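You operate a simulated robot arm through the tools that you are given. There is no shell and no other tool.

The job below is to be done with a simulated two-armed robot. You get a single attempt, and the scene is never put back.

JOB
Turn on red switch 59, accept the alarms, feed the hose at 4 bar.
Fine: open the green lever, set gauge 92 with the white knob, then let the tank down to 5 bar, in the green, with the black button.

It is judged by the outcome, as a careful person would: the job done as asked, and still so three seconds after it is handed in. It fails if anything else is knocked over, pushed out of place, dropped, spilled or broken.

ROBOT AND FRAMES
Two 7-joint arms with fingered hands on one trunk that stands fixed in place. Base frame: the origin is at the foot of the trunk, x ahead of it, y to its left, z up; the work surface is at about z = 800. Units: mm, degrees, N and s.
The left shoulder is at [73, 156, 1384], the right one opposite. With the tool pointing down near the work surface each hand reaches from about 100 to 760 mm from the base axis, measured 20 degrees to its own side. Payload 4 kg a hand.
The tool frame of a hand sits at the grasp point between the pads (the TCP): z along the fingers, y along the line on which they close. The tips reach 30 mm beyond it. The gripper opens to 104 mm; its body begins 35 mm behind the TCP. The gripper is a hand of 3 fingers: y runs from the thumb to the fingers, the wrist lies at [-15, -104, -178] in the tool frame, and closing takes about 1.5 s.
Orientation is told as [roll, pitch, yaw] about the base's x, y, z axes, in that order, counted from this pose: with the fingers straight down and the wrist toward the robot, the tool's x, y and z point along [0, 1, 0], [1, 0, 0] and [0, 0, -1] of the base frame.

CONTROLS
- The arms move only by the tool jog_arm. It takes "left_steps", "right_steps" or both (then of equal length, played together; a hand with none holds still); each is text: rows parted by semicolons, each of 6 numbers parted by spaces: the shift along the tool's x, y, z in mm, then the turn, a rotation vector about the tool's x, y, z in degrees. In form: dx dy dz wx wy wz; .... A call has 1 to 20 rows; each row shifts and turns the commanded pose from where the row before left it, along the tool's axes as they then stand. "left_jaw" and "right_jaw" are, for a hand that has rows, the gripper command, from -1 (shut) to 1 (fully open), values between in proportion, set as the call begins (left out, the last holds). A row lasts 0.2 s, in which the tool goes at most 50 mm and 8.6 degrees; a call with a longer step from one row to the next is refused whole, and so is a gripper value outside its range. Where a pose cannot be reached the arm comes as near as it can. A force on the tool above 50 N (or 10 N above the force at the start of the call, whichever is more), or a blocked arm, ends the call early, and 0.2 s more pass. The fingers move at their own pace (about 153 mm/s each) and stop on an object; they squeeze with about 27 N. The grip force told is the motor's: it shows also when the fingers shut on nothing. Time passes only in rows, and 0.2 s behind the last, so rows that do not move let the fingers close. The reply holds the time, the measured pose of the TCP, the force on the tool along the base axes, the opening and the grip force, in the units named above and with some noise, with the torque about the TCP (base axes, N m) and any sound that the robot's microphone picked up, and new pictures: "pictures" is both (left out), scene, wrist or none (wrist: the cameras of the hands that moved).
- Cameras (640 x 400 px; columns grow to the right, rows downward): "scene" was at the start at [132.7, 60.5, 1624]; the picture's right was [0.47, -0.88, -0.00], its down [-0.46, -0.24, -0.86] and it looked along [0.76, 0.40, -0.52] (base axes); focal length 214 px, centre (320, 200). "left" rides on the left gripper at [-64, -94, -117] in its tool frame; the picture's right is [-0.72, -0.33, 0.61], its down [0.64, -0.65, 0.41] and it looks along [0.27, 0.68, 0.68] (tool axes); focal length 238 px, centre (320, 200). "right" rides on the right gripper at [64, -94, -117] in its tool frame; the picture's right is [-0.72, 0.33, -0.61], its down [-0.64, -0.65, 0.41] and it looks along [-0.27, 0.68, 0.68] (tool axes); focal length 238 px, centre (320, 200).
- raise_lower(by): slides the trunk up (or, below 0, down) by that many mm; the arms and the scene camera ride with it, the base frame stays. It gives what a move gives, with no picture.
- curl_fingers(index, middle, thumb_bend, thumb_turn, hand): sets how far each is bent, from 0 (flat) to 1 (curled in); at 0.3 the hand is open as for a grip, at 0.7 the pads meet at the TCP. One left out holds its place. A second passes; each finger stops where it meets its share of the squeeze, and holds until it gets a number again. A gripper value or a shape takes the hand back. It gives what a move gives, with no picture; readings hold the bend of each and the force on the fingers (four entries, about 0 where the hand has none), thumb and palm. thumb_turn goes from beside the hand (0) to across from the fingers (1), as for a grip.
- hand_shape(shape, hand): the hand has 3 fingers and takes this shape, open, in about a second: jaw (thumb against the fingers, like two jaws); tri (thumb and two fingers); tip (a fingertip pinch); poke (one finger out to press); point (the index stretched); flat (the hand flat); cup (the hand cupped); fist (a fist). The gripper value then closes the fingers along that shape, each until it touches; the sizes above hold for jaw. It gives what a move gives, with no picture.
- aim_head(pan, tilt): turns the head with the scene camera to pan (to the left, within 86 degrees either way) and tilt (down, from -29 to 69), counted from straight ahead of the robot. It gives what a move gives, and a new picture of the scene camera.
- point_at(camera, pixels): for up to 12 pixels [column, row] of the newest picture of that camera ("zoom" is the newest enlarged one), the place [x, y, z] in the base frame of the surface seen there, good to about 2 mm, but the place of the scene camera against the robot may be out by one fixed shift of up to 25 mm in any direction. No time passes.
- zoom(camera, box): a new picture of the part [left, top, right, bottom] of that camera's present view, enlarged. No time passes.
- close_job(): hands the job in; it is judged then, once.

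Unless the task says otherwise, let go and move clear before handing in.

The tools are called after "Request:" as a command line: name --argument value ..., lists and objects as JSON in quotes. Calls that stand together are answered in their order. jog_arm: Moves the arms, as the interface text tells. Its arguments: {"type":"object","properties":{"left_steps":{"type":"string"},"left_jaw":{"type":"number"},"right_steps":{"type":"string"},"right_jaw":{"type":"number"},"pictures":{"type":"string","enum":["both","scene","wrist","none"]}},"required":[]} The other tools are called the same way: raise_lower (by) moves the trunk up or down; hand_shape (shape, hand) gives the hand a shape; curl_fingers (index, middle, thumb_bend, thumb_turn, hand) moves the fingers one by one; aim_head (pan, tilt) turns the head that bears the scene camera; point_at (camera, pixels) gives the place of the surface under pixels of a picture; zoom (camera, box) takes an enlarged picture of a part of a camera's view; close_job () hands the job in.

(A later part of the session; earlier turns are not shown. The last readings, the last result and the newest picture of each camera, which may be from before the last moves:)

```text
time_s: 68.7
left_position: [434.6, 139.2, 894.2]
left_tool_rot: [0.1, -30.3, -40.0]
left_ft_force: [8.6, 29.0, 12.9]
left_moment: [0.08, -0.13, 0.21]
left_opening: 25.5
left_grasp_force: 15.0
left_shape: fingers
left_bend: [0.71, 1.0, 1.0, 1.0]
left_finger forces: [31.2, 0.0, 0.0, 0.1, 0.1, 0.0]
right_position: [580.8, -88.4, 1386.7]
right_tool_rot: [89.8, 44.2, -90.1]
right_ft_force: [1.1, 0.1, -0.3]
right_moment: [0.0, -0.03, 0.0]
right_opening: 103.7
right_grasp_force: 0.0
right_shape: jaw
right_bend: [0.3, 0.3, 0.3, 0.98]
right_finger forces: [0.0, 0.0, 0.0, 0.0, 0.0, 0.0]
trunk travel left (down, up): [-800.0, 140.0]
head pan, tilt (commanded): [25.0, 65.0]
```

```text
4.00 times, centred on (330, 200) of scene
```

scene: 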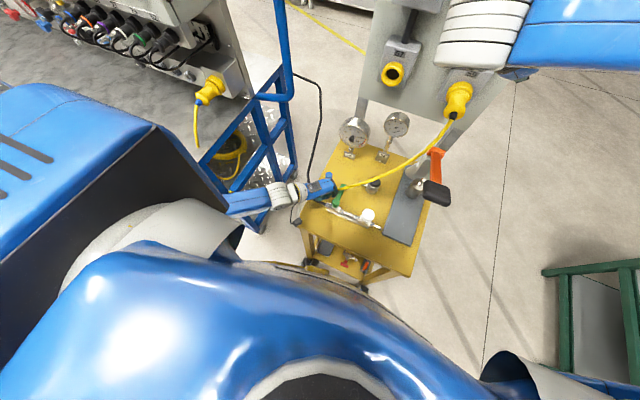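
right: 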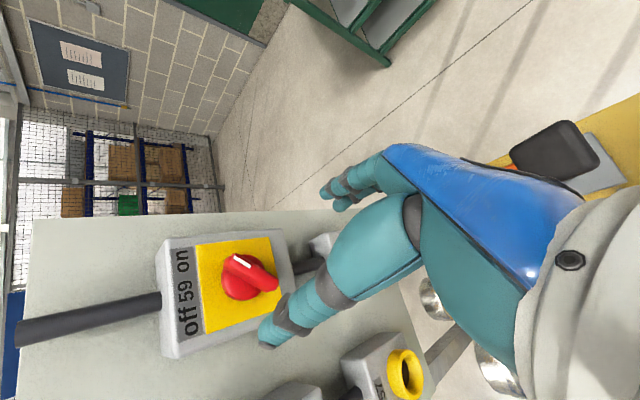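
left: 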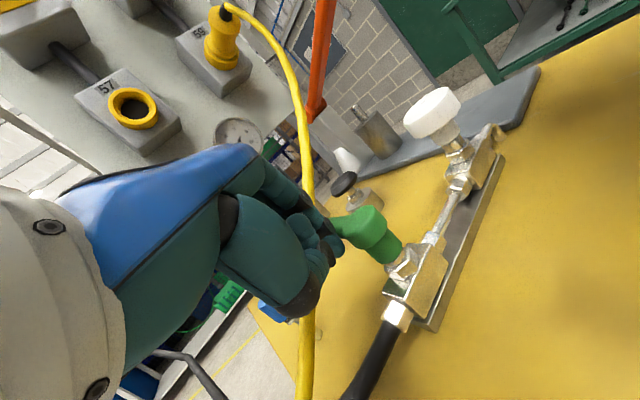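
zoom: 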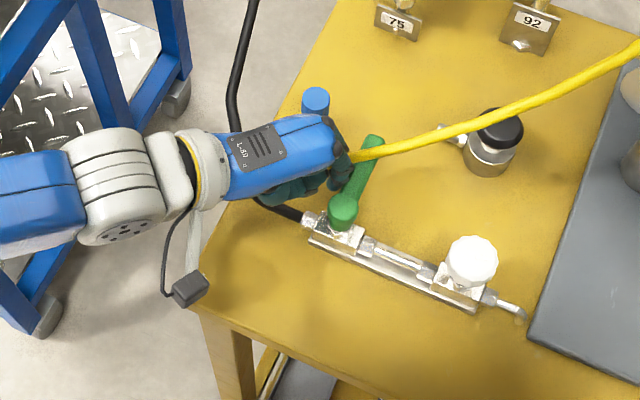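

The finger reads 31 N (about 0.5 N·m on the lever) and the lever hasn't moved, so either this lever arm is too short or it turns the other way. I'll back off right away and lift, so I can test gently at the lever's far end where the leverage is about 3× better.

Request:
jog_arm --left_steps "5 -3.5 -2 0 0 0; 5 -3.5 -2 0 0 0; 0 15 -26 0 0 0; 0 15 -26 0 0 0; 0 0 0 0 0 0" --pictures "both"

Request:
zoom --camera "scene" --box '[270, 150, 390, 250]'

Request:
zoom --camera "left" --box '[300, 180, 460, 320]'

```text
time_s: 69.9
left_position: [431.3, 146.0, 954.8]
left_tool_rot: [-0.2, -30.1, -40.1]
left_ft_force: [0.0, 0.0, 0.4]
left_moment: [0.02, 0.0, 0.0]
left_opening: 31.4
left_grasp_force: 0.1
left_shape: fingers
left_bend: [0.7, 1.0, 1.0, 1.0]
left_finger forces: [0.0, 0.1, 0.1, 0.0, 0.0, 0.0]
right_position: [579.3, -92.5, 1387.2]
right_tool_rot: [89.9, 44.4, -90.0]
right_ft_force: [-0.4, -0.3, 0.0]
right_moment: [0.03, -0.03, -0.01]
right_opening: 103.6
right_grasp_force: 0.0
right_shape: jaw
right_bend: [0.3, 0.3, 0.3, 0.98]
right_finger forces: [0.0, 0.1, 0.0, 0.0, 0.1, 0.1]
trunk travel left (down, up): [-800.0, 140.0]
head pan, tilt (commanded): [25.0, 65.0]
```

scene: 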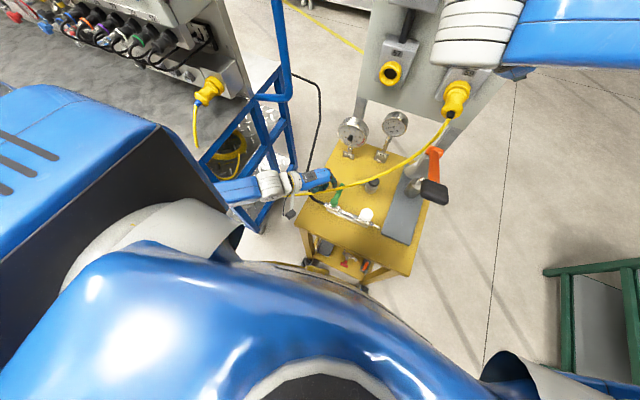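
left: 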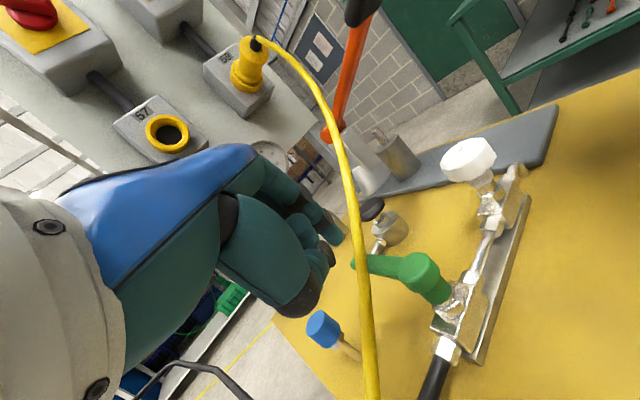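

```text
4.00 times, centred on (330, 200) of scene
```

zoom: 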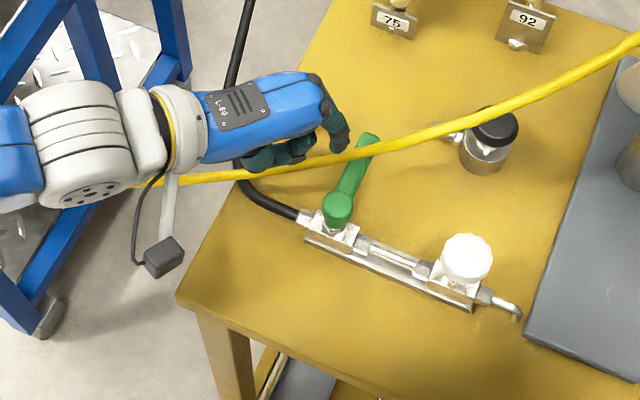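

```text
2.86 times, centred on (380, 250) of left
```

zoom: 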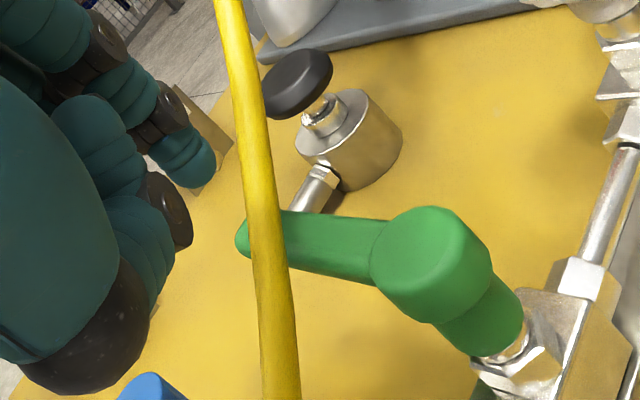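

Nothing was disturbed. Standard ball valves open counter-clockwise, i.e. toward the hose, so I'll test that way using the right hand from the lever's right side. First I'll move the left hand up and away to the left, and bring the right hand off the panel.

Request:
jog_arm --left_steps "0 20 -35 0 0 0; 0 20 -35 0 0 0; 0 20 -35 0 0 0; 20 -15 -29 0 0 0; 25 -20 -25 0 0 0; 25 -20 -25 0 0 0; 0 0 0 0 0 0" --right_steps "0 0 -20 0 0 0; 0 0 -20 0 0 0; 0 0 -20 0 0 0; 0 0 -20 0 0 0; 0 0 0 0 0 0; 0 0 0 0 0 0; 0 0 0 0 0 0" --pictures "none"

Request:
aim_head --pan 10 --tilt 48

```text
time_s: 71.5
left_position: [411.0, 253.3, 1115.1]
left_tool_rot: [0.0, -30.2, -40.1]
left_ft_force: [0.4, -0.5, 0.3]
left_moment: [0.03, -0.01, -0.01]
left_opening: 31.0
left_grasp_force: 0.0
left_shape: fingers
left_bend: [0.7, 1.0, 1.0, 1.0]
left_finger forces: [0.0, 0.0, 0.0, 0.1, 0.1, 0.1]
right_position: [502.8, -96.2, 1387.4]
right_tool_rot: [89.9, 44.5, -90.0]
right_ft_force: [0.3, -0.5, 0.2]
right_moment: [0.0, 0.01, 0.0]
right_opening: 103.5
right_grasp_force: 0.0
right_shape: jaw
right_bend: [0.3, 0.3, 0.3, 0.98]
right_finger forces: [0.0, 0.0, 0.0, 0.1, 0.0, 0.0]
trunk travel left (down, up): [-800.0, 140.0]
head pan, tilt (commanded): [25.0, 65.0]
```

```text
time_s: 72.3
left_position: [409.6, 252.7, 1114.2]
left_tool_rot: [0.1, -30.0, -40.0]
left_ft_force: [-0.6, 0.9, 0.5]
left_moment: [-0.02, -0.01, 0.04]
left_opening: 30.9
left_grasp_force: 0.0
left_shape: fingers
left_bend: [0.7, 1.0, 1.0, 1.0]
left_finger forces: [0.0, 0.0, 0.0, 0.0, 0.0, 0.0]
right_position: [502.9, -95.0, 1388.0]
right_tool_rot: [89.9, 44.3, -90.0]
right_ft_force: [-0.8, 0.5, -1.0]
right_moment: [-0.04, 0.0, -0.02]
right_opening: 103.7
right_grasp_force: 0.0
right_shape: jaw
right_bend: [0.3, 0.3, 0.3, 0.98]
right_finger forces: [0.0, 0.0, 0.0, 0.0, 0.0, 0.0]
trunk travel left (down, up): [-800.0, 140.0]
head pan, tilt (commanded): [10.0, 48.0]
```

scene: 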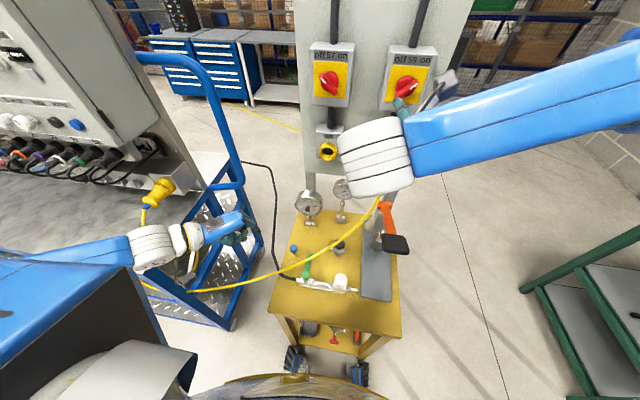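

I'll reorient the right hand to a downward, right-leaning pose (pitch −30, yaw +40), unwinding the wrist roll first.

Request:
jog_arm --right_steps "0 0 0 0 0 -8.2; 0 0 0 0 0 -8.2; 0 0 0 0 0 -8.2; 0 0 0 0 0 -8.2; 0 0 0 0 0 -8.2; 0 0 0 0 0 -8.2; 0 0 0 0 0 -8.2; 0 0 0 0 0 -8.2; 0 0 0 0 0 -8.2; 0 0 0 0 0 -8.2; 0 0 0 0 0 -8; 0 0 0 0 0 0" --pictures "none"

Request:
jog_arm --right_steps "0 0 0 5.85 1 -5.02; 0 0 0 5.85 1 -5.02; 0 0 0 5.85 1 -5.02; 0 0 0 5.85 1 -5.02; 0 0 0 5.85 1 -5.02; 0 0 0 5.85 1 -5.02; 0 0 0 5.85 1 -5.02; 0 0 0 5.85 1 -5.02; 0 0 0 5.85 1 -5.02; 0 0 0 5.85 1 -5.02; 0 0 0 5.85 1 -5.02; 0 0 0 5.85 1 -5.02; 0 0 0 0 0 0"

```text
time_s: 74.9
left_position: [409.8, 252.8, 1113.7]
left_tool_rot: [0.1, -30.0, -40.1]
left_ft_force: [0.2, 0.3, -0.8]
left_moment: [0.03, -0.01, 0.0]
left_opening: 31.3
left_grasp_force: 0.1
left_shape: fingers
left_bend: [0.7, 1.0, 1.0, 1.0]
left_finger forces: [0.0, 0.0, 0.0, 0.0, 0.0, 0.0]
right_position: [506.4, -109.3, 1399.5]
right_tool_rot: [91.0, -42.4, -92.7]
right_ft_force: [-0.4, 0.1, 0.2]
right_moment: [-0.04, 0.01, 0.01]
right_opening: 103.7
right_grasp_force: 0.1
right_shape: jaw
right_bend: [0.3, 0.3, 0.3, 0.98]
right_finger forces: [0.1, 0.0, 0.0, 0.1, 0.1, 0.1]
trunk travel left (down, up): [-800.0, 140.0]
head pan, tilt (commanded): [10.0, 48.0]
```

```text
time_s: 76.7
left_position: [413.5, 249.9, 1112.8]
left_tool_rot: [0.1, -29.8, -40.1]
left_ft_force: [0.6, 0.2, -0.2]
left_moment: [-0.03, 0.02, -0.01]
left_opening: 30.9
left_grasp_force: 0.0
left_shape: fingers
left_bend: [0.7, 1.0, 1.0, 1.0]
left_finger forces: [0.0, 0.0, 0.1, 0.0, 0.1, 0.1]
right_position: [471.6, -14.9, 1274.3]
right_tool_rot: [22.4, -36.9, -2.1]
right_ft_force: [-0.1, -0.6, -0.6]
right_moment: [0.02, -0.02, 0.0]
right_opening: 103.8
right_grasp_force: 0.1
right_shape: jaw
right_bend: [0.3, 0.3, 0.3, 0.97]
right_finger forces: [0.0, 0.0, 0.1, 0.0, 0.1, 0.0]
right hand out of reach, approached as far as the arm can: row 4, 5, 6, 7, 8, 9
trunk travel left (down, up): [-800.0, 140.0]
head pan, tilt (commanded): [10.0, 48.0]
stopped in row 9 (right hand): the arm was blocked; the commanded pose is now the measured one
```

scene: 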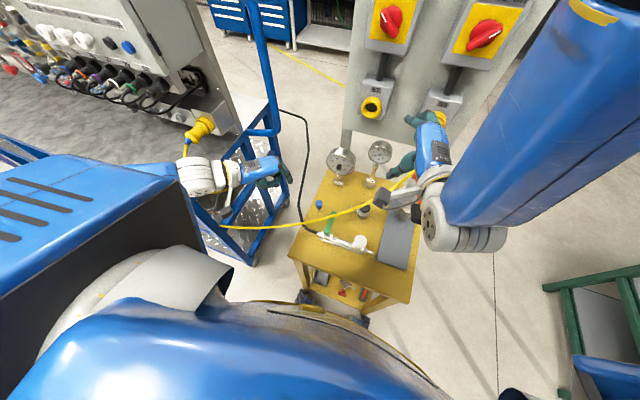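
right: 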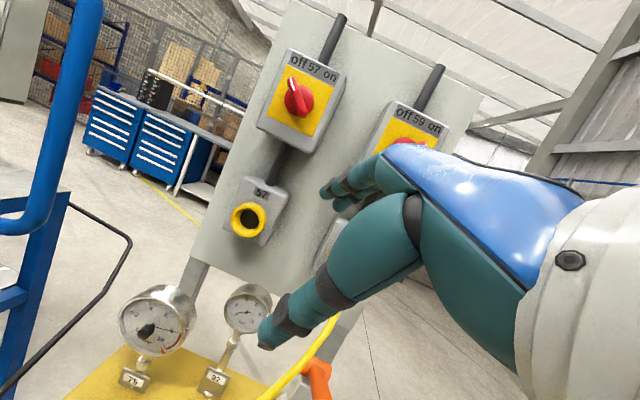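

The right arm folded up against something near the head and stopped. I'll first move it out to the right and down to free it.

Request:
jog_arm --right_steps "-31 -5 -3.4 0 0 0; -31 -5 -3.4 0 0 0; -31 -5 -3.4 0 0 0; -31 -5 -3.4 0 0 0; -31 -5 -3.4 0 0 0; 0 0 0 0 0 0"

```text
time_s: 78.3
left_position: [409.6, 253.5, 1114.5]
left_tool_rot: [0.1, -30.1, -40.2]
left_ft_force: [-0.1, 0.7, 1.3]
left_moment: [0.01, -0.01, 0.02]
left_opening: 31.3
left_grasp_force: 0.0
left_shape: fingers
left_bend: [0.7, 1.0, 1.0, 1.0]
left_finger forces: [0.1, 0.1, 0.0, 0.0, 0.0, 0.1]
right_position: [470.0, -24.4, 1257.1]
right_tool_rot: [29.2, -39.1, -9.5]
right_ft_force: [-0.9, 1.8, -0.6]
right_moment: [0.04, 0.03, -0.01]
right_opening: 103.9
right_grasp_force: 0.0
right_shape: jaw
right_bend: [0.3, 0.3, 0.3, 0.97]
right_finger forces: [0.0, 0.0, 0.0, 0.0, 0.1, 0.0]
right hand out of reach, approached as far as the arm can: row 1, 2, 3, 4, 5
trunk travel left (down, up): [-800.0, 140.0]
head pan, tilt (commanded): [10.0, 48.0]
stopped in row 6 (right hand): the arm was blocked; the commanded pose is now the measured one
```

scene: 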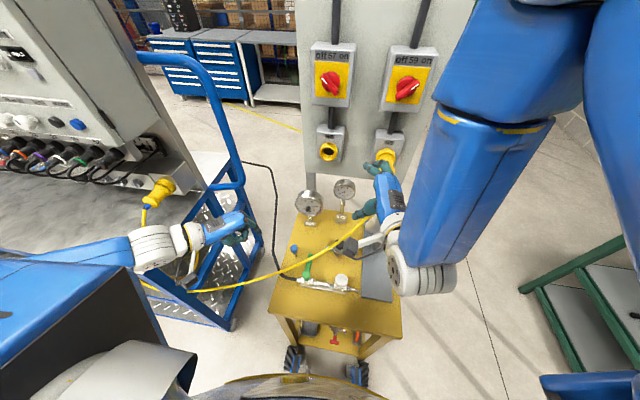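
right: 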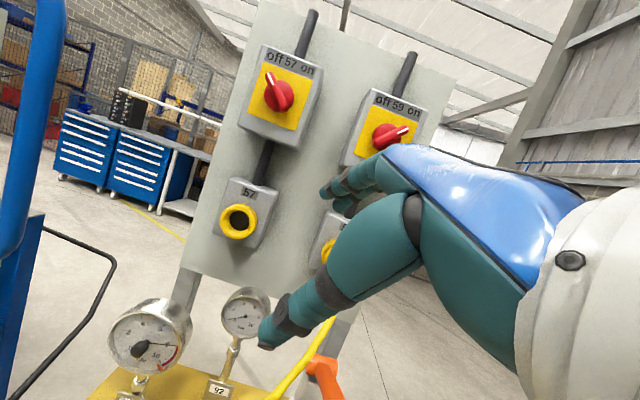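

The head is back to normal; the right arm is just in a cramped elbow posture. I'll move the hand outward (forward and up), where it was comfortable before, and unwind from there.

Request:
jog_arm --right_steps "-7.4 30 1.6 0 0 0; -7.4 30 1.6 0 0 0; -7.4 30 1.6 0 0 0; -7.4 30 1.6 0 0 0; 0 0 0 0 0 0"

```text
time_s: 79.5
left_position: [411.3, 251.3, 1115.0]
left_tool_rot: [0.2, -29.9, -40.1]
left_ft_force: [0.2, -0.4, 0.1]
left_moment: [-0.01, -0.01, -0.01]
left_opening: 31.0
left_grasp_force: 0.1
left_shape: fingers
left_bend: [0.7, 1.0, 1.0, 1.0]
left_finger forces: [0.0, 0.0, 0.1, 0.0, 0.0, 0.1]
right_position: [537.4, 0.2, 1319.9]
right_tool_rot: [28.9, -39.0, -9.6]
right_ft_force: [-0.8, 0.2, -0.4]
right_moment: [-0.02, 0.01, 0.01]
right_opening: 104.0
right_grasp_force: 0.0
right_shape: jaw
right_bend: [0.3, 0.3, 0.3, 0.97]
right_finger forces: [0.0, 0.0, 0.1, 0.1, 0.0, 0.1]
right hand out of reach, approached as far as the arm can: row 1, 2, 3, 4
trunk travel left (down, up): [-800.0, 140.0]
head pan, tilt (commanded): [10.0, 48.0]
```

scene: 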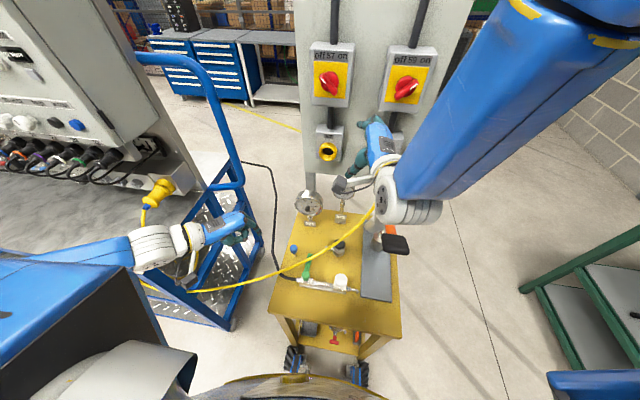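
right: 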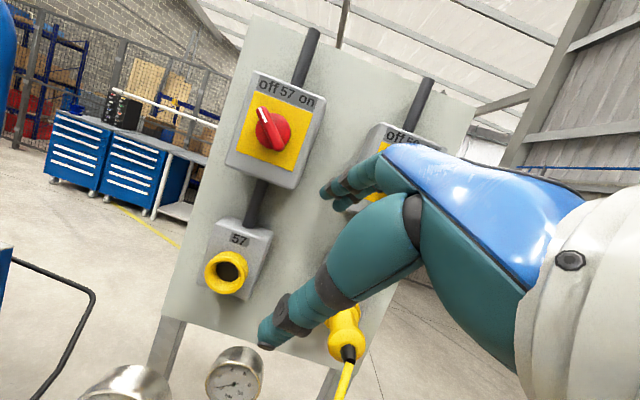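

It's being limited by the wrist orientation. I'll rotate back toward the comfortable forward-pointing pose first.

Request:
jog_arm --right_steps "0 0 0 -5.85 -1 5.02; 0 0 0 -5.85 -1 5.02; 0 0 0 -5.85 -1 5.02; 0 0 0 -5.85 -1 5.02; 0 0 0 -5.85 -1 5.02; 0 0 0 -5.85 -1 5.02; 0 0 0 -5.85 -1 5.02; 0 0 0 -5.85 -1 5.02; 0 0 0 0 0 0"

```text
time_s: 81.5
left_position: [409.7, 251.3, 1114.6]
left_tool_rot: [0.1, -30.0, -40.2]
left_ft_force: [0.5, -0.1, 0.1]
left_moment: [0.02, 0.02, -0.01]
left_opening: 31.3
left_grasp_force: 0.1
left_shape: fingers
left_bend: [0.7, 1.0, 1.0, 1.0]
left_finger forces: [0.1, 0.0, 0.1, 0.1, 0.0, 0.0]
right_position: [545.6, -9.9, 1326.0]
right_tool_rot: [74.3, -34.0, -91.4]
right_ft_force: [-0.3, 0.1, -0.4]
right_moment: [0.02, -0.02, -0.02]
right_opening: 103.7
right_grasp_force: 0.0
right_shape: jaw
right_bend: [0.3, 0.3, 0.3, 0.97]
right_finger forces: [0.1, 0.0, 0.0, 0.0, 0.0, 0.0]
trunk travel left (down, up): [-800.0, 140.0]
head pan, tilt (commanded): [10.0, 48.0]
```

scene: 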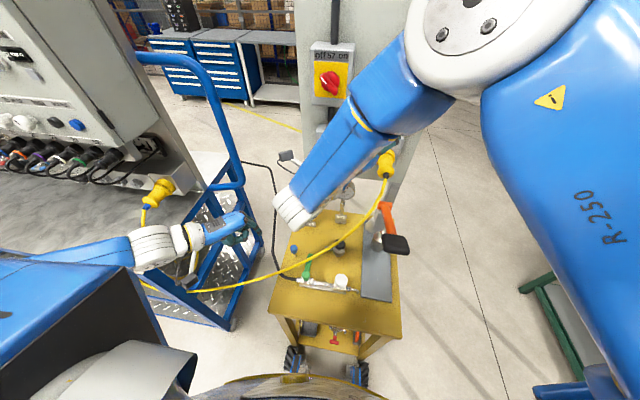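
right: 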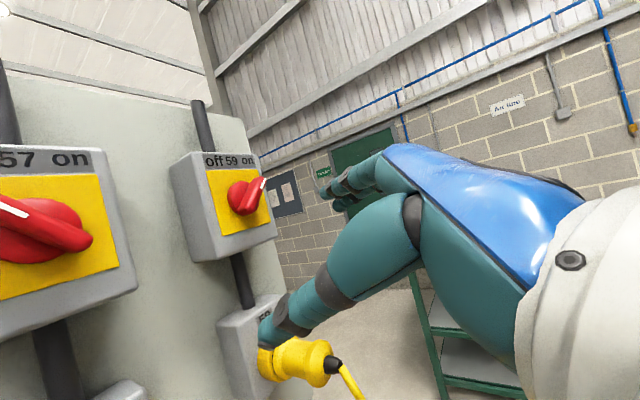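

The arm is free again. I'll carry the hand back to its comfortable forward spot, unroll the wrist, and pitch it down step by step.

Request:
jog_arm --right_steps "3.9 25.8 11.2 0 0 0; 3.9 25.8 11.2 0 0 0; 3.9 25.8 11.2 0 0 0; 3.9 25.8 11.2 0 0 0; 0 0 0 0 0 -8; 0 0 0 0 0 -8; 0 0 0 0 0 -8; 0 0 0 0 0 -8; 0 0 0 0 0 -8; 0 0 0 0 0 -8; 0 0 0 0 0 -8; 0 0 0 0 0 0" --pictures "none"

Request:
jog_arm --right_steps "0 0 0 8 0 0; 0 0 0 8 0 0; 0 0 0 8 0 0; 0 0 0 8 0 0; 0 0 0 8 0 0; 0 0 0 8 0 0; 0 0 0 0 0 0"

```text
time_s: 84.1
left_position: [410.0, 252.0, 1114.5]
left_tool_rot: [0.3, -30.0, -40.2]
left_ft_force: [-0.4, 0.4, -0.2]
left_moment: [0.01, -0.01, 0.0]
left_opening: 31.1
left_grasp_force: 0.1
left_shape: fingers
left_bend: [0.7, 1.0, 1.0, 1.0]
left_finger forces: [0.0, 0.1, 0.1, 0.1, 0.0, 0.0]
right_position: [584.5, -79.6, 1383.4]
right_tool_rot: [-13.5, -77.0, 5.2]
right_ft_force: [0.3, 0.3, 0.4]
right_moment: [0.0, -0.02, 0.01]
right_opening: 103.9
right_grasp_force: 0.0
right_shape: jaw
right_bend: [0.3, 0.3, 0.3, 0.98]
right_finger forces: [0.0, 0.0, 0.0, 0.0, 0.1, 0.0]
trunk travel left (down, up): [-800.0, 140.0]
head pan, tilt (commanded): [10.0, 48.0]
```

```text
time_s: 85.7
left_position: [409.8, 251.8, 1115.4]
left_tool_rot: [0.2, -30.0, -40.0]
left_ft_force: [0.1, -0.3, -0.2]
left_moment: [-0.01, 0.01, 0.04]
left_opening: 31.1
left_grasp_force: 0.0
left_shape: fingers
left_bend: [0.7, 1.0, 1.0, 1.0]
left_finger forces: [0.0, 0.0, 0.0, 0.0, 0.0, 0.0]
right_position: [584.7, -78.6, 1382.6]
right_tool_rot: [-3.3, -29.2, -6.3]
right_ft_force: [-0.9, 0.3, -0.2]
right_moment: [0.01, 0.03, 0.0]
right_opening: 104.1
right_grasp_force: 0.1
right_shape: jaw
right_bend: [0.3, 0.3, 0.3, 0.98]
right_finger forces: [0.1, 0.0, 0.1, 0.0, 0.0, 0.0]
trunk travel left (down, up): [-800.0, 140.0]
head pan, tilt (commanded): [10.0, 48.0]
```

scene: 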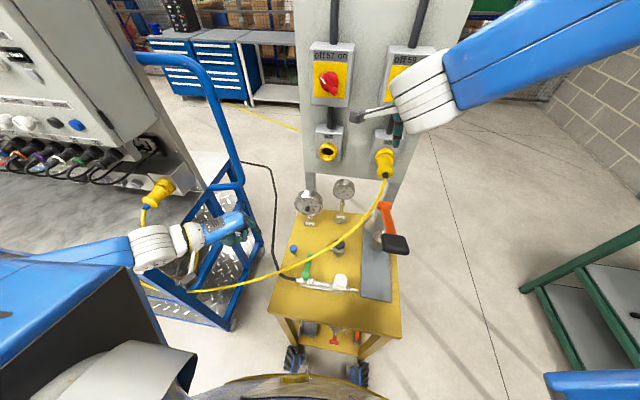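
right: 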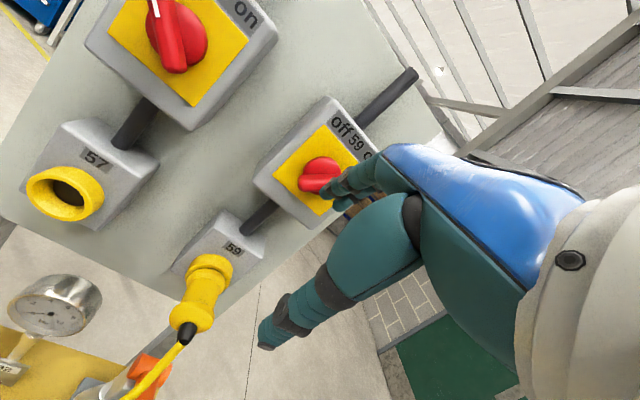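

The right arm is unfolded again. Before committing to the other direction, a quick check with better leverage: I'll use the left finger at the lever's far tip (r≈60 mm), on the far side of the cable, moving in from above.

Request:
jog_arm --left_steps "-5.6 4.5 36.1 0 0 0; -5.6 4.5 36.1 0 0 0; -5.6 4.5 36.1 0 0 0; -5.6 4.5 36.1 0 0 0; -5.6 4.5 36.1 0 0 0; 0 0 0 0 0 0"

Request:
zoom --camera "scene" --box '[230, 200, 390, 310]'

Request:
zoom --camera "left" --box '[290, 180, 490, 340]'

```text
time_s: 87.1
left_position: [474.2, 158.7, 967.8]
left_tool_rot: [0.2, -30.1, -40.0]
left_ft_force: [1.2, 0.1, 0.4]
left_moment: [0.0, 0.02, 0.01]
left_opening: 31.4
left_grasp_force: 0.1
left_shape: fingers
left_bend: [0.7, 1.0, 1.0, 1.0]
left_finger forces: [0.1, 0.1, 0.1, 0.0, 0.0, 0.0]
right_position: [584.3, -79.6, 1382.3]
right_tool_rot: [-3.2, -29.5, -6.6]
right_ft_force: [0.0, -0.2, 0.8]
right_moment: [0.0, 0.05, 0.02]
right_opening: 104.0
right_grasp_force: 0.1
right_shape: jaw
right_bend: [0.3, 0.3, 0.3, 0.98]
right_finger forces: [0.0, 0.1, 0.0, 0.0, 0.0, 0.1]
trunk travel left (down, up): [-800.0, 140.0]
head pan, tilt (commanded): [10.0, 48.0]
```

scene: 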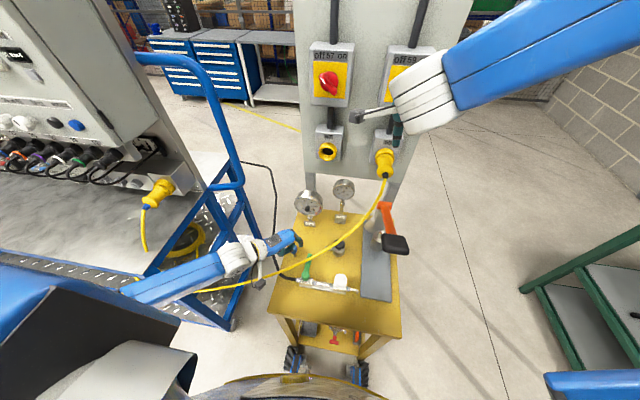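
left: 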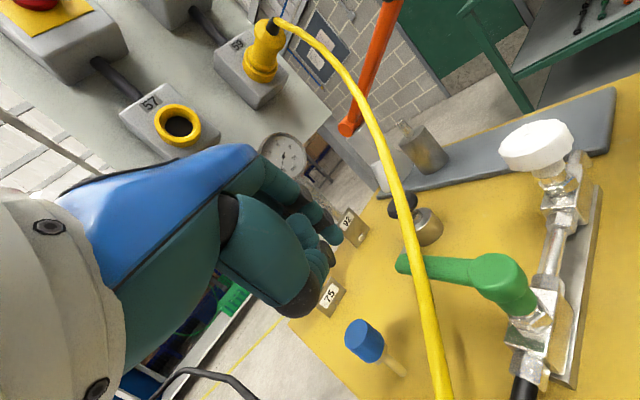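

```text
3.64 times, centred on (310, 255) of scene
```

zoom: 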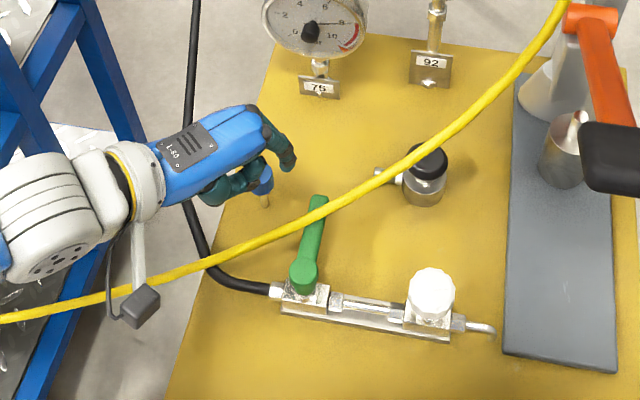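

```text
2.50 times, centred on (390, 260) of left
```

zoom: 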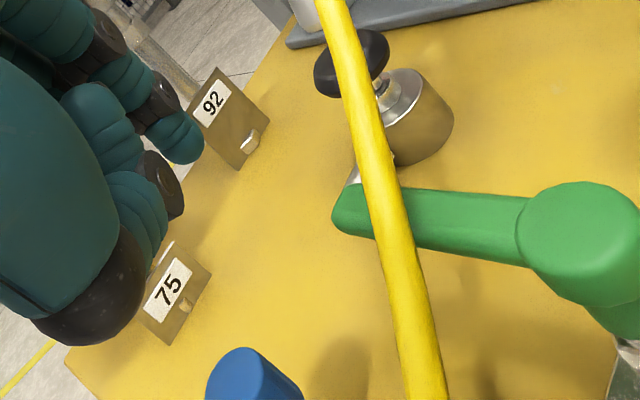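

The path down beside the lever tip is free. I'll lower the finger to lever height at x≈480 on the lever's left.

Request:
jog_arm --left_steps "-1.5 -10 21.5 0 0 0; -1.5 -10 21.5 0 0 0; -1.5 -10 20 0 0 0; 0 0 0 0 0 0"

Request:
zoom --camera "scene" --box '[250, 210, 370, 300]'

Request:
zoom --camera "left" --box '[290, 180, 490, 340]'

```text
time_s: 88.1
left_position: [476.7, 151.5, 900.6]
left_tool_rot: [0.2, -30.1, -40.2]
left_ft_force: [-0.1, 0.3, -0.1]
left_moment: [0.0, -0.01, -0.01]
left_opening: 31.3
left_grasp_force: 0.0
left_shape: fingers
left_bend: [0.7, 1.0, 1.0, 1.0]
left_finger forces: [0.0, 0.1, 0.0, 0.0, 0.0, 0.0]
right_position: [585.3, -79.1, 1383.7]
right_tool_rot: [-3.3, -29.4, -6.5]
right_ft_force: [-0.1, 0.8, 0.6]
right_moment: [0.03, -0.01, 0.0]
right_opening: 103.9
right_grasp_force: 0.1
right_shape: jaw
right_bend: [0.3, 0.3, 0.3, 0.98]
right_finger forces: [0.0, 0.0, 0.1, 0.0, 0.0, 0.1]
trunk travel left (down, up): [-800.0, 140.0]
head pan, tilt (commanded): [10.0, 48.0]
```

scene: 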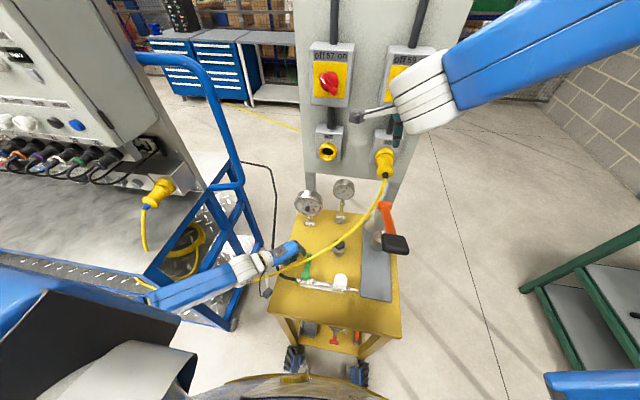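
left: 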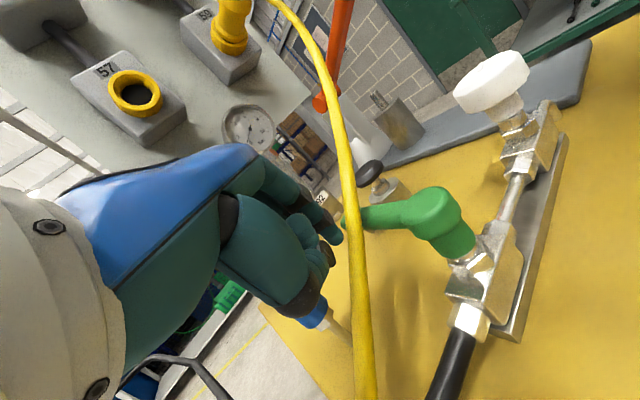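

```text
4.44 times, centred on (310, 255) of scene
```

zoom: 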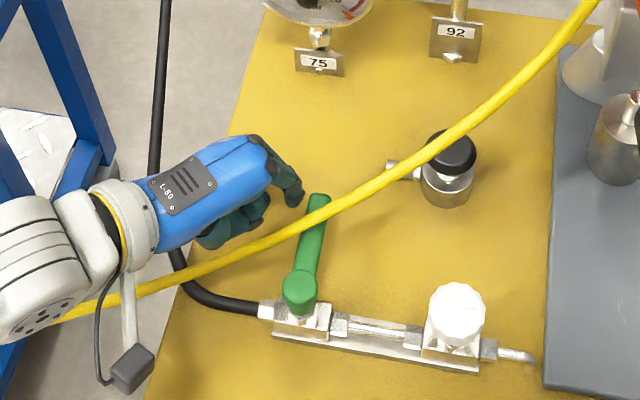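

```text
2.50 times, centred on (390, 260) of left
```

zoom: 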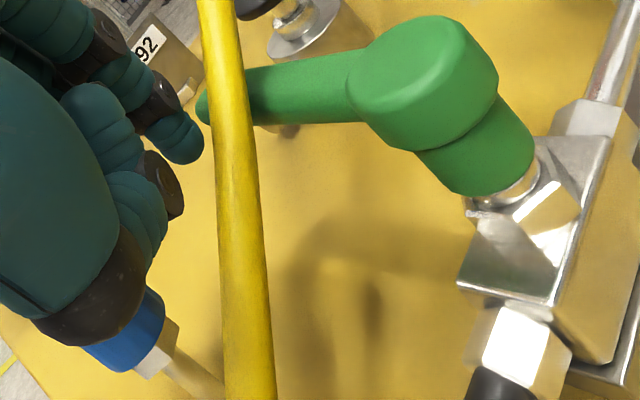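

The finger is beside the lever's tip (scene zoom (295,195)), on the far side of the cable. I'll lower it 6 mm and push gently toward −y, watching the force.

Request:
jog_arm --left_steps "0 -3 5.2 0 0 0; -3.06 2.23 1.29 0 0 0; -3.06 2.23 1.29 0 0 0; -2.3 1.67 0.97 0 0 0; 0 0 0 0 0 0; 0 0 0 0 0 0"

Request:
zoom --camera "scene" --box '[250, 210, 370, 300]'

```text
time_s: 89.5
left_position: [477.4, 143.9, 893.8]
left_tool_rot: [0.2, -29.9, -40.1]
left_ft_force: [3.7, 10.9, 1.6]
left_moment: [0.16, -0.1, 0.2]
left_opening: 28.6
left_grasp_force: 5.7
left_shape: fingers
left_bend: [0.71, 1.0, 1.0, 1.0]
left_finger forces: [11.3, 0.0, 0.0, 0.0, 0.0, 0.0]
right_position: [586.2, -75.9, 1383.1]
right_tool_rot: [-3.4, -29.4, -6.4]
right_ft_force: [-0.2, -0.5, 0.5]
right_moment: [0.01, 0.03, 0.01]
right_opening: 104.3
right_grasp_force: 0.0
right_shape: jaw
right_bend: [0.3, 0.3, 0.3, 0.98]
right_finger forces: [0.1, 0.1, 0.0, 0.1, 0.1, 0.0]
trunk travel left (down, up): [-800.0, 140.0]
head pan, tilt (commanded): [10.0, 48.0]
```

scene: 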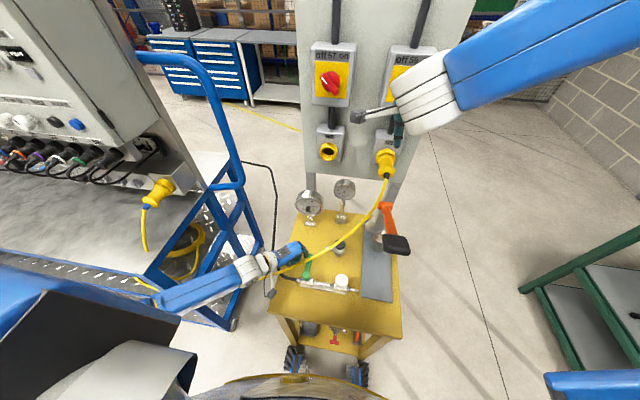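
left: 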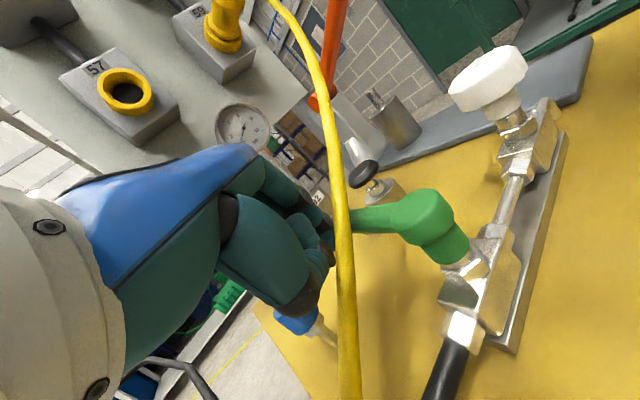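

```text
4.44 times, centred on (310, 255) of scene
```

zoom: 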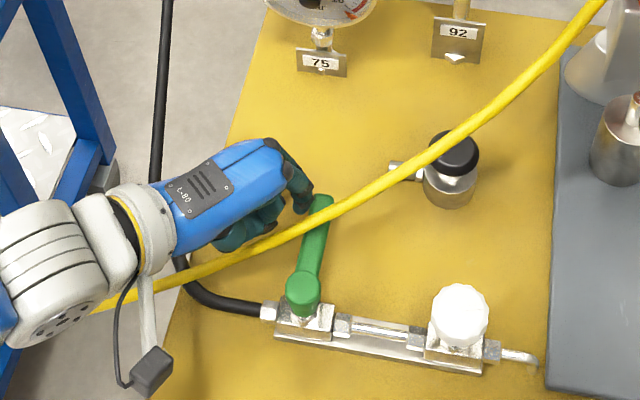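

At the lever's tip, 11 N (≈0.7 N·m) doesn't move it. I'll add one moderate increment to be sure about this direction.

Request:
jog_arm --left_steps "-2.3 1.67 0.97 0 0 0; -2.3 1.67 0.97 0 0 0; 0 0 0 0 0 0; 0 0 0 0 0 0" --pictures "scene"

Request:
zoom --camera "scene" --box '[250, 210, 370, 300]'

```text
time_s: 90.5
left_position: [478.7, 140.4, 894.3]
left_tool_rot: [0.3, -30.1, -39.9]
left_ft_force: [7.9, 25.7, 8.2]
left_moment: [0.08, -0.1, 0.24]
left_opening: 26.4
left_grasp_force: 14.0
left_shape: fingers
left_bend: [0.71, 1.0, 1.0, 1.0]
left_finger forces: [27.0, 0.0, 0.0, 0.0, 0.1, 0.0]
right_position: [586.9, -73.0, 1382.3]
right_tool_rot: [-3.6, -29.3, -6.3]
right_ft_force: [-0.3, -0.3, 0.3]
right_moment: [0.0, -0.02, -0.02]
right_opening: 104.2
right_grasp_force: 0.0
right_shape: jaw
right_bend: [0.3, 0.3, 0.3, 0.98]
right_finger forces: [0.0, 0.0, 0.0, 0.0, 0.1, 0.0]
trunk travel left (down, up): [-800.0, 140.0]
head pan, tilt (commanded): [10.0, 48.0]
```

scene: 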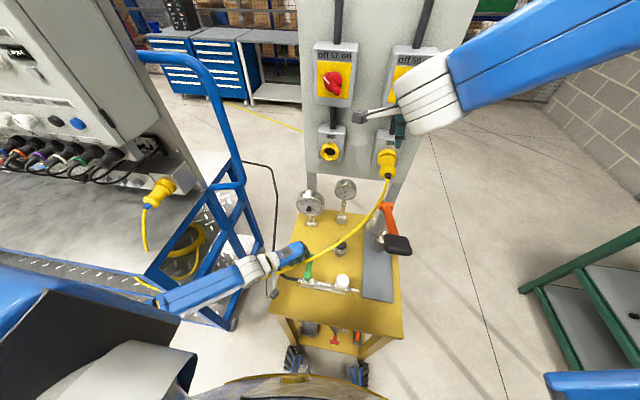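

```text
4.44 times, centred on (310, 255) of scene
```

zoom: 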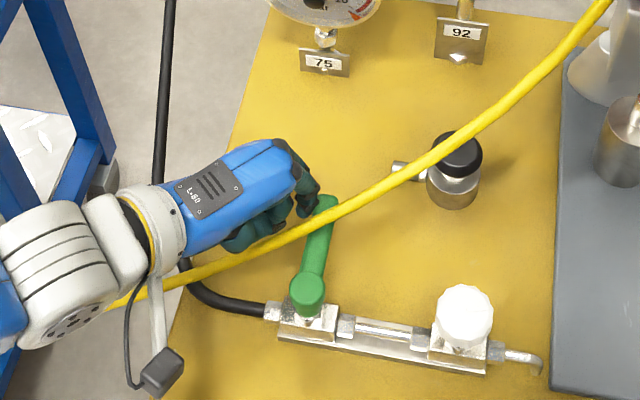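

Even 1.6 N·m this way doesn't move it, so this is the closed stop and the lever must open counter-clockwise, toward the hose. I'll back off, lift, and turn the left hand to yaw −90 so the index can hook the lever's right side from above-left, clear of the cable.

Request:
jog_arm --left_steps "4.6 -3.3 -1.9 0 0 0; 4.6 -3.3 -1.9 0 0 0; 0 13 -22 0 0 0; 0 13 -22 0 0 0; 0 13 -22 0 0 0; 0 0 0 0 -4.17 7.22; 0 0 0 0 -4.17 7.22; 0 0 0 0 -4.17 7.22; 0 0 0 0 -4.17 7.22; 0 0 0 0 -4.17 7.22; 0 0 0 0 -4.17 7.22; 0 0 0 0 0 0"

Request:
zoom --camera "scene" --box '[230, 200, 390, 310]'

```text
time_s: 93.1
left_position: [478.3, 147.7, 969.8]
left_tool_rot: [0.0, -29.7, -90.0]
left_ft_force: [-0.5, 0.3, 0.4]
left_moment: [0.03, -0.02, 0.0]
left_opening: 31.3
left_grasp_force: 0.2
left_shape: fingers
left_bend: [0.7, 1.0, 1.0, 1.0]
left_finger forces: [0.0, 0.0, 0.1, 0.1, 0.0, 0.1]
right_position: [584.2, -79.7, 1382.9]
right_tool_rot: [-3.3, -29.5, -6.4]
right_ft_force: [0.1, -1.0, 0.4]
right_moment: [0.01, 0.01, 0.01]
right_opening: 103.8
right_grasp_force: 0.0
right_shape: jaw
right_bend: [0.3, 0.3, 0.3, 0.98]
right_finger forces: [0.1, 0.0, 0.1, 0.1, 0.1, 0.0]
trunk travel left (down, up): [-800.0, 140.0]
head pan, tilt (commanded): [10.0, 48.0]
```

scene: 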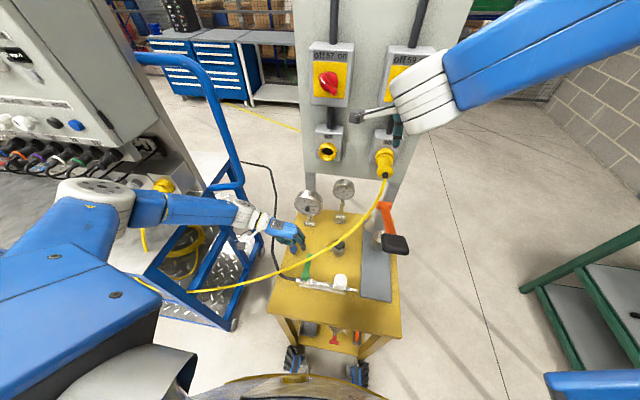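
left: 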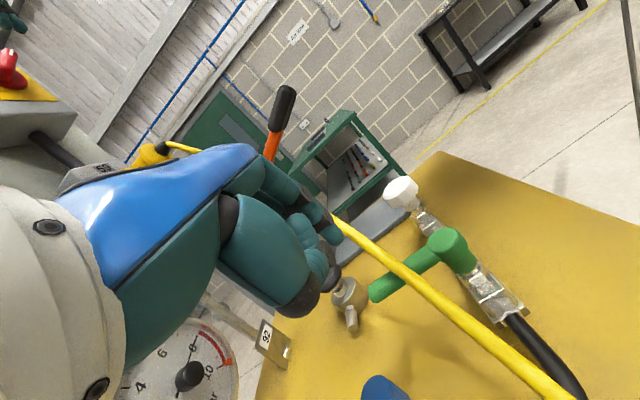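

```text
3.64 times, centred on (310, 255) of scene
```

zoom: 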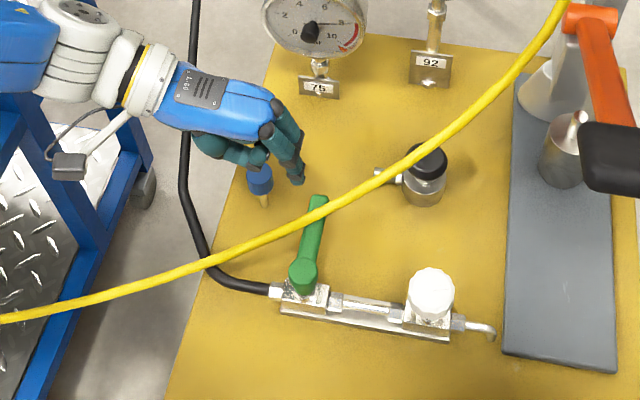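

The hand is now oriented from the left with a vertical index (scene zoom (295,175)). I'll move it over the lever's right side near the tip, then lower.

Request:
jog_arm --left_steps "7.5 19 7 0 0 0; 7.5 19 7 0 0 0; 0 0 0 0 0 0" --pictures "wrist"

Request:
zoom --camera "left" --box '[290, 180, 490, 340]'

Request:
zoom --camera "scene" --box '[260, 200, 370, 290]'

```text
time_s: 93.9
left_position: [490.4, 105.3, 976.8]
left_tool_rot: [0.1, -29.8, -90.1]
left_ft_force: [0.6, 0.5, 0.4]
left_moment: [0.03, 0.0, -0.04]
left_opening: 31.2
left_grasp_force: 0.0
left_shape: fingers
left_bend: [0.7, 1.0, 1.0, 1.0]
left_finger forces: [0.1, 0.0, 0.0, 0.0, 0.1, 0.0]
right_position: [585.6, -80.1, 1384.7]
right_tool_rot: [-3.2, -29.4, -6.5]
right_ft_force: [-0.4, -0.2, -1.2]
right_moment: [-0.02, 0.01, 0.01]
right_opening: 103.8
right_grasp_force: 0.0
right_shape: jaw
right_bend: [0.3, 0.3, 0.3, 0.98]
right_finger forces: [0.0, 0.0, 0.0, 0.1, 0.0, 0.0]
trunk travel left (down, up): [-800.0, 140.0]
head pan, tilt (commanded): [10.0, 48.0]
```

left: 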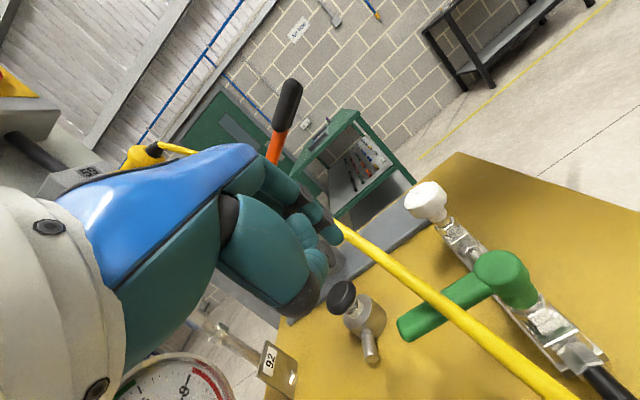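

```text
2.50 times, centred on (390, 260) of left
```

zoom: 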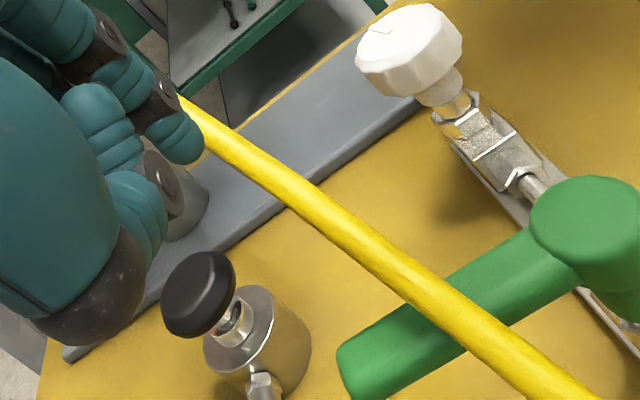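

```text
4.44 times, centred on (315, 245) of scene
```

zoom: 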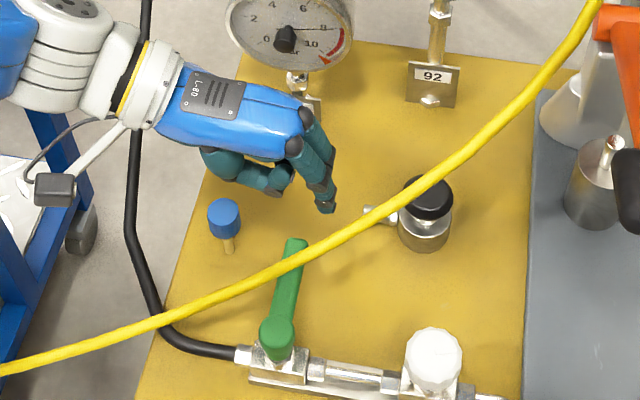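

I'll measure the fingertip against the nearest bit of cable before going down.

Request:
point_at --camera "left" --pixels '[[336, 240], [340, 234], [330, 232], [348, 232], [360, 243], [380, 257], [400, 272], [425, 292], [410, 325], [402, 322], [412, 335], [450, 300]]'

```text
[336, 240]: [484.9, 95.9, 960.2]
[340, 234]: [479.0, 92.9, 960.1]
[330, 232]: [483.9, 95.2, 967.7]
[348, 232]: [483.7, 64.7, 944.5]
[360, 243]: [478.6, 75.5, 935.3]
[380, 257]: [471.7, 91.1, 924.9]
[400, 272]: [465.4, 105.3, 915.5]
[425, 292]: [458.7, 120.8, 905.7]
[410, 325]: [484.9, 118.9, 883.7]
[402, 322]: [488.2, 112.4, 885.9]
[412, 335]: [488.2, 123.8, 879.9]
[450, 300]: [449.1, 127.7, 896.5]
```

The finger has about 3 mm clearance from the cable at x≈486. I'll lower it to lever height on the lever's right side.

Request:
jog_arm --left_steps "2.5 -10 17.3 0 0 0; 0 -10 17.3 0 0 0; 0 -10 17.3 0 0 0; 0 -10 17.3 0 0 0; 0 0 0 0 0 0"

Request:
zoom --camera "left" --box '[290, 180, 490, 340]'

Request:
zoom --camera "scene" --box '[260, 200, 370, 290]'

```text
time_s: 95.1
left_position: [493.5, 108.5, 896.3]
left_tool_rot: [0.0, -29.8, -90.1]
left_ft_force: [-0.1, 0.9, -0.1]
left_moment: [0.0, 0.01, -0.03]
left_opening: 31.2
left_grasp_force: 0.0
left_shape: fingers
left_bend: [0.7, 1.0, 1.0, 1.0]
left_finger forces: [0.1, 0.0, 0.0, 0.0, 0.0, 0.1]
right_position: [586.4, -78.9, 1381.7]
right_tool_rot: [-3.3, -29.4, -6.5]
right_ft_force: [-0.5, 0.3, 1.3]
right_moment: [0.0, 0.02, 0.02]
right_opening: 103.8
right_grasp_force: 0.1
right_shape: jaw
right_bend: [0.3, 0.3, 0.3, 0.98]
right_finger forces: [0.1, 0.1, 0.0, 0.0, 0.0, 0.0]
trunk travel left (down, up): [-800.0, 140.0]
head pan, tilt (commanded): [10.0, 48.0]
```

scene: 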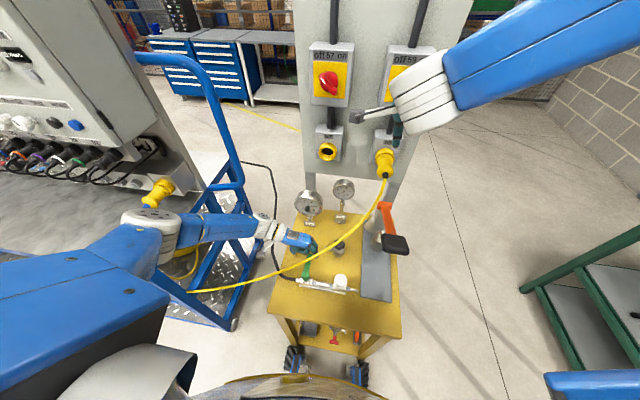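
left: 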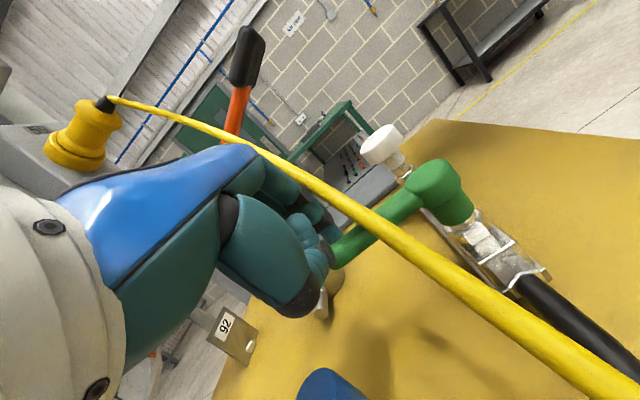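

```text
2.50 times, centred on (390, 260) of left
```

zoom: 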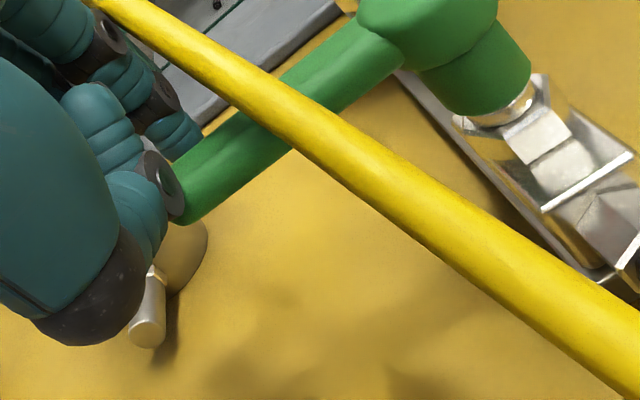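

```text
4.44 times, centred on (315, 245) of scene
```

zoom: 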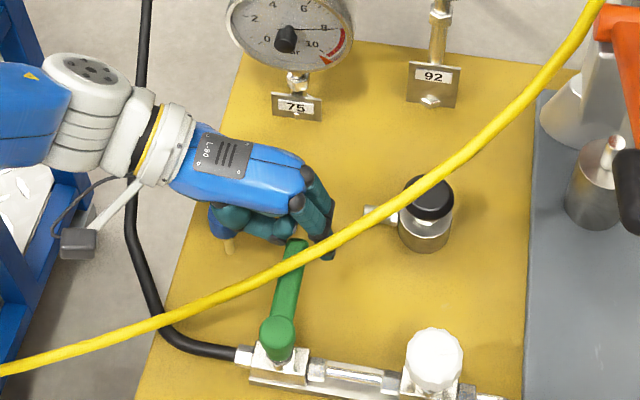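

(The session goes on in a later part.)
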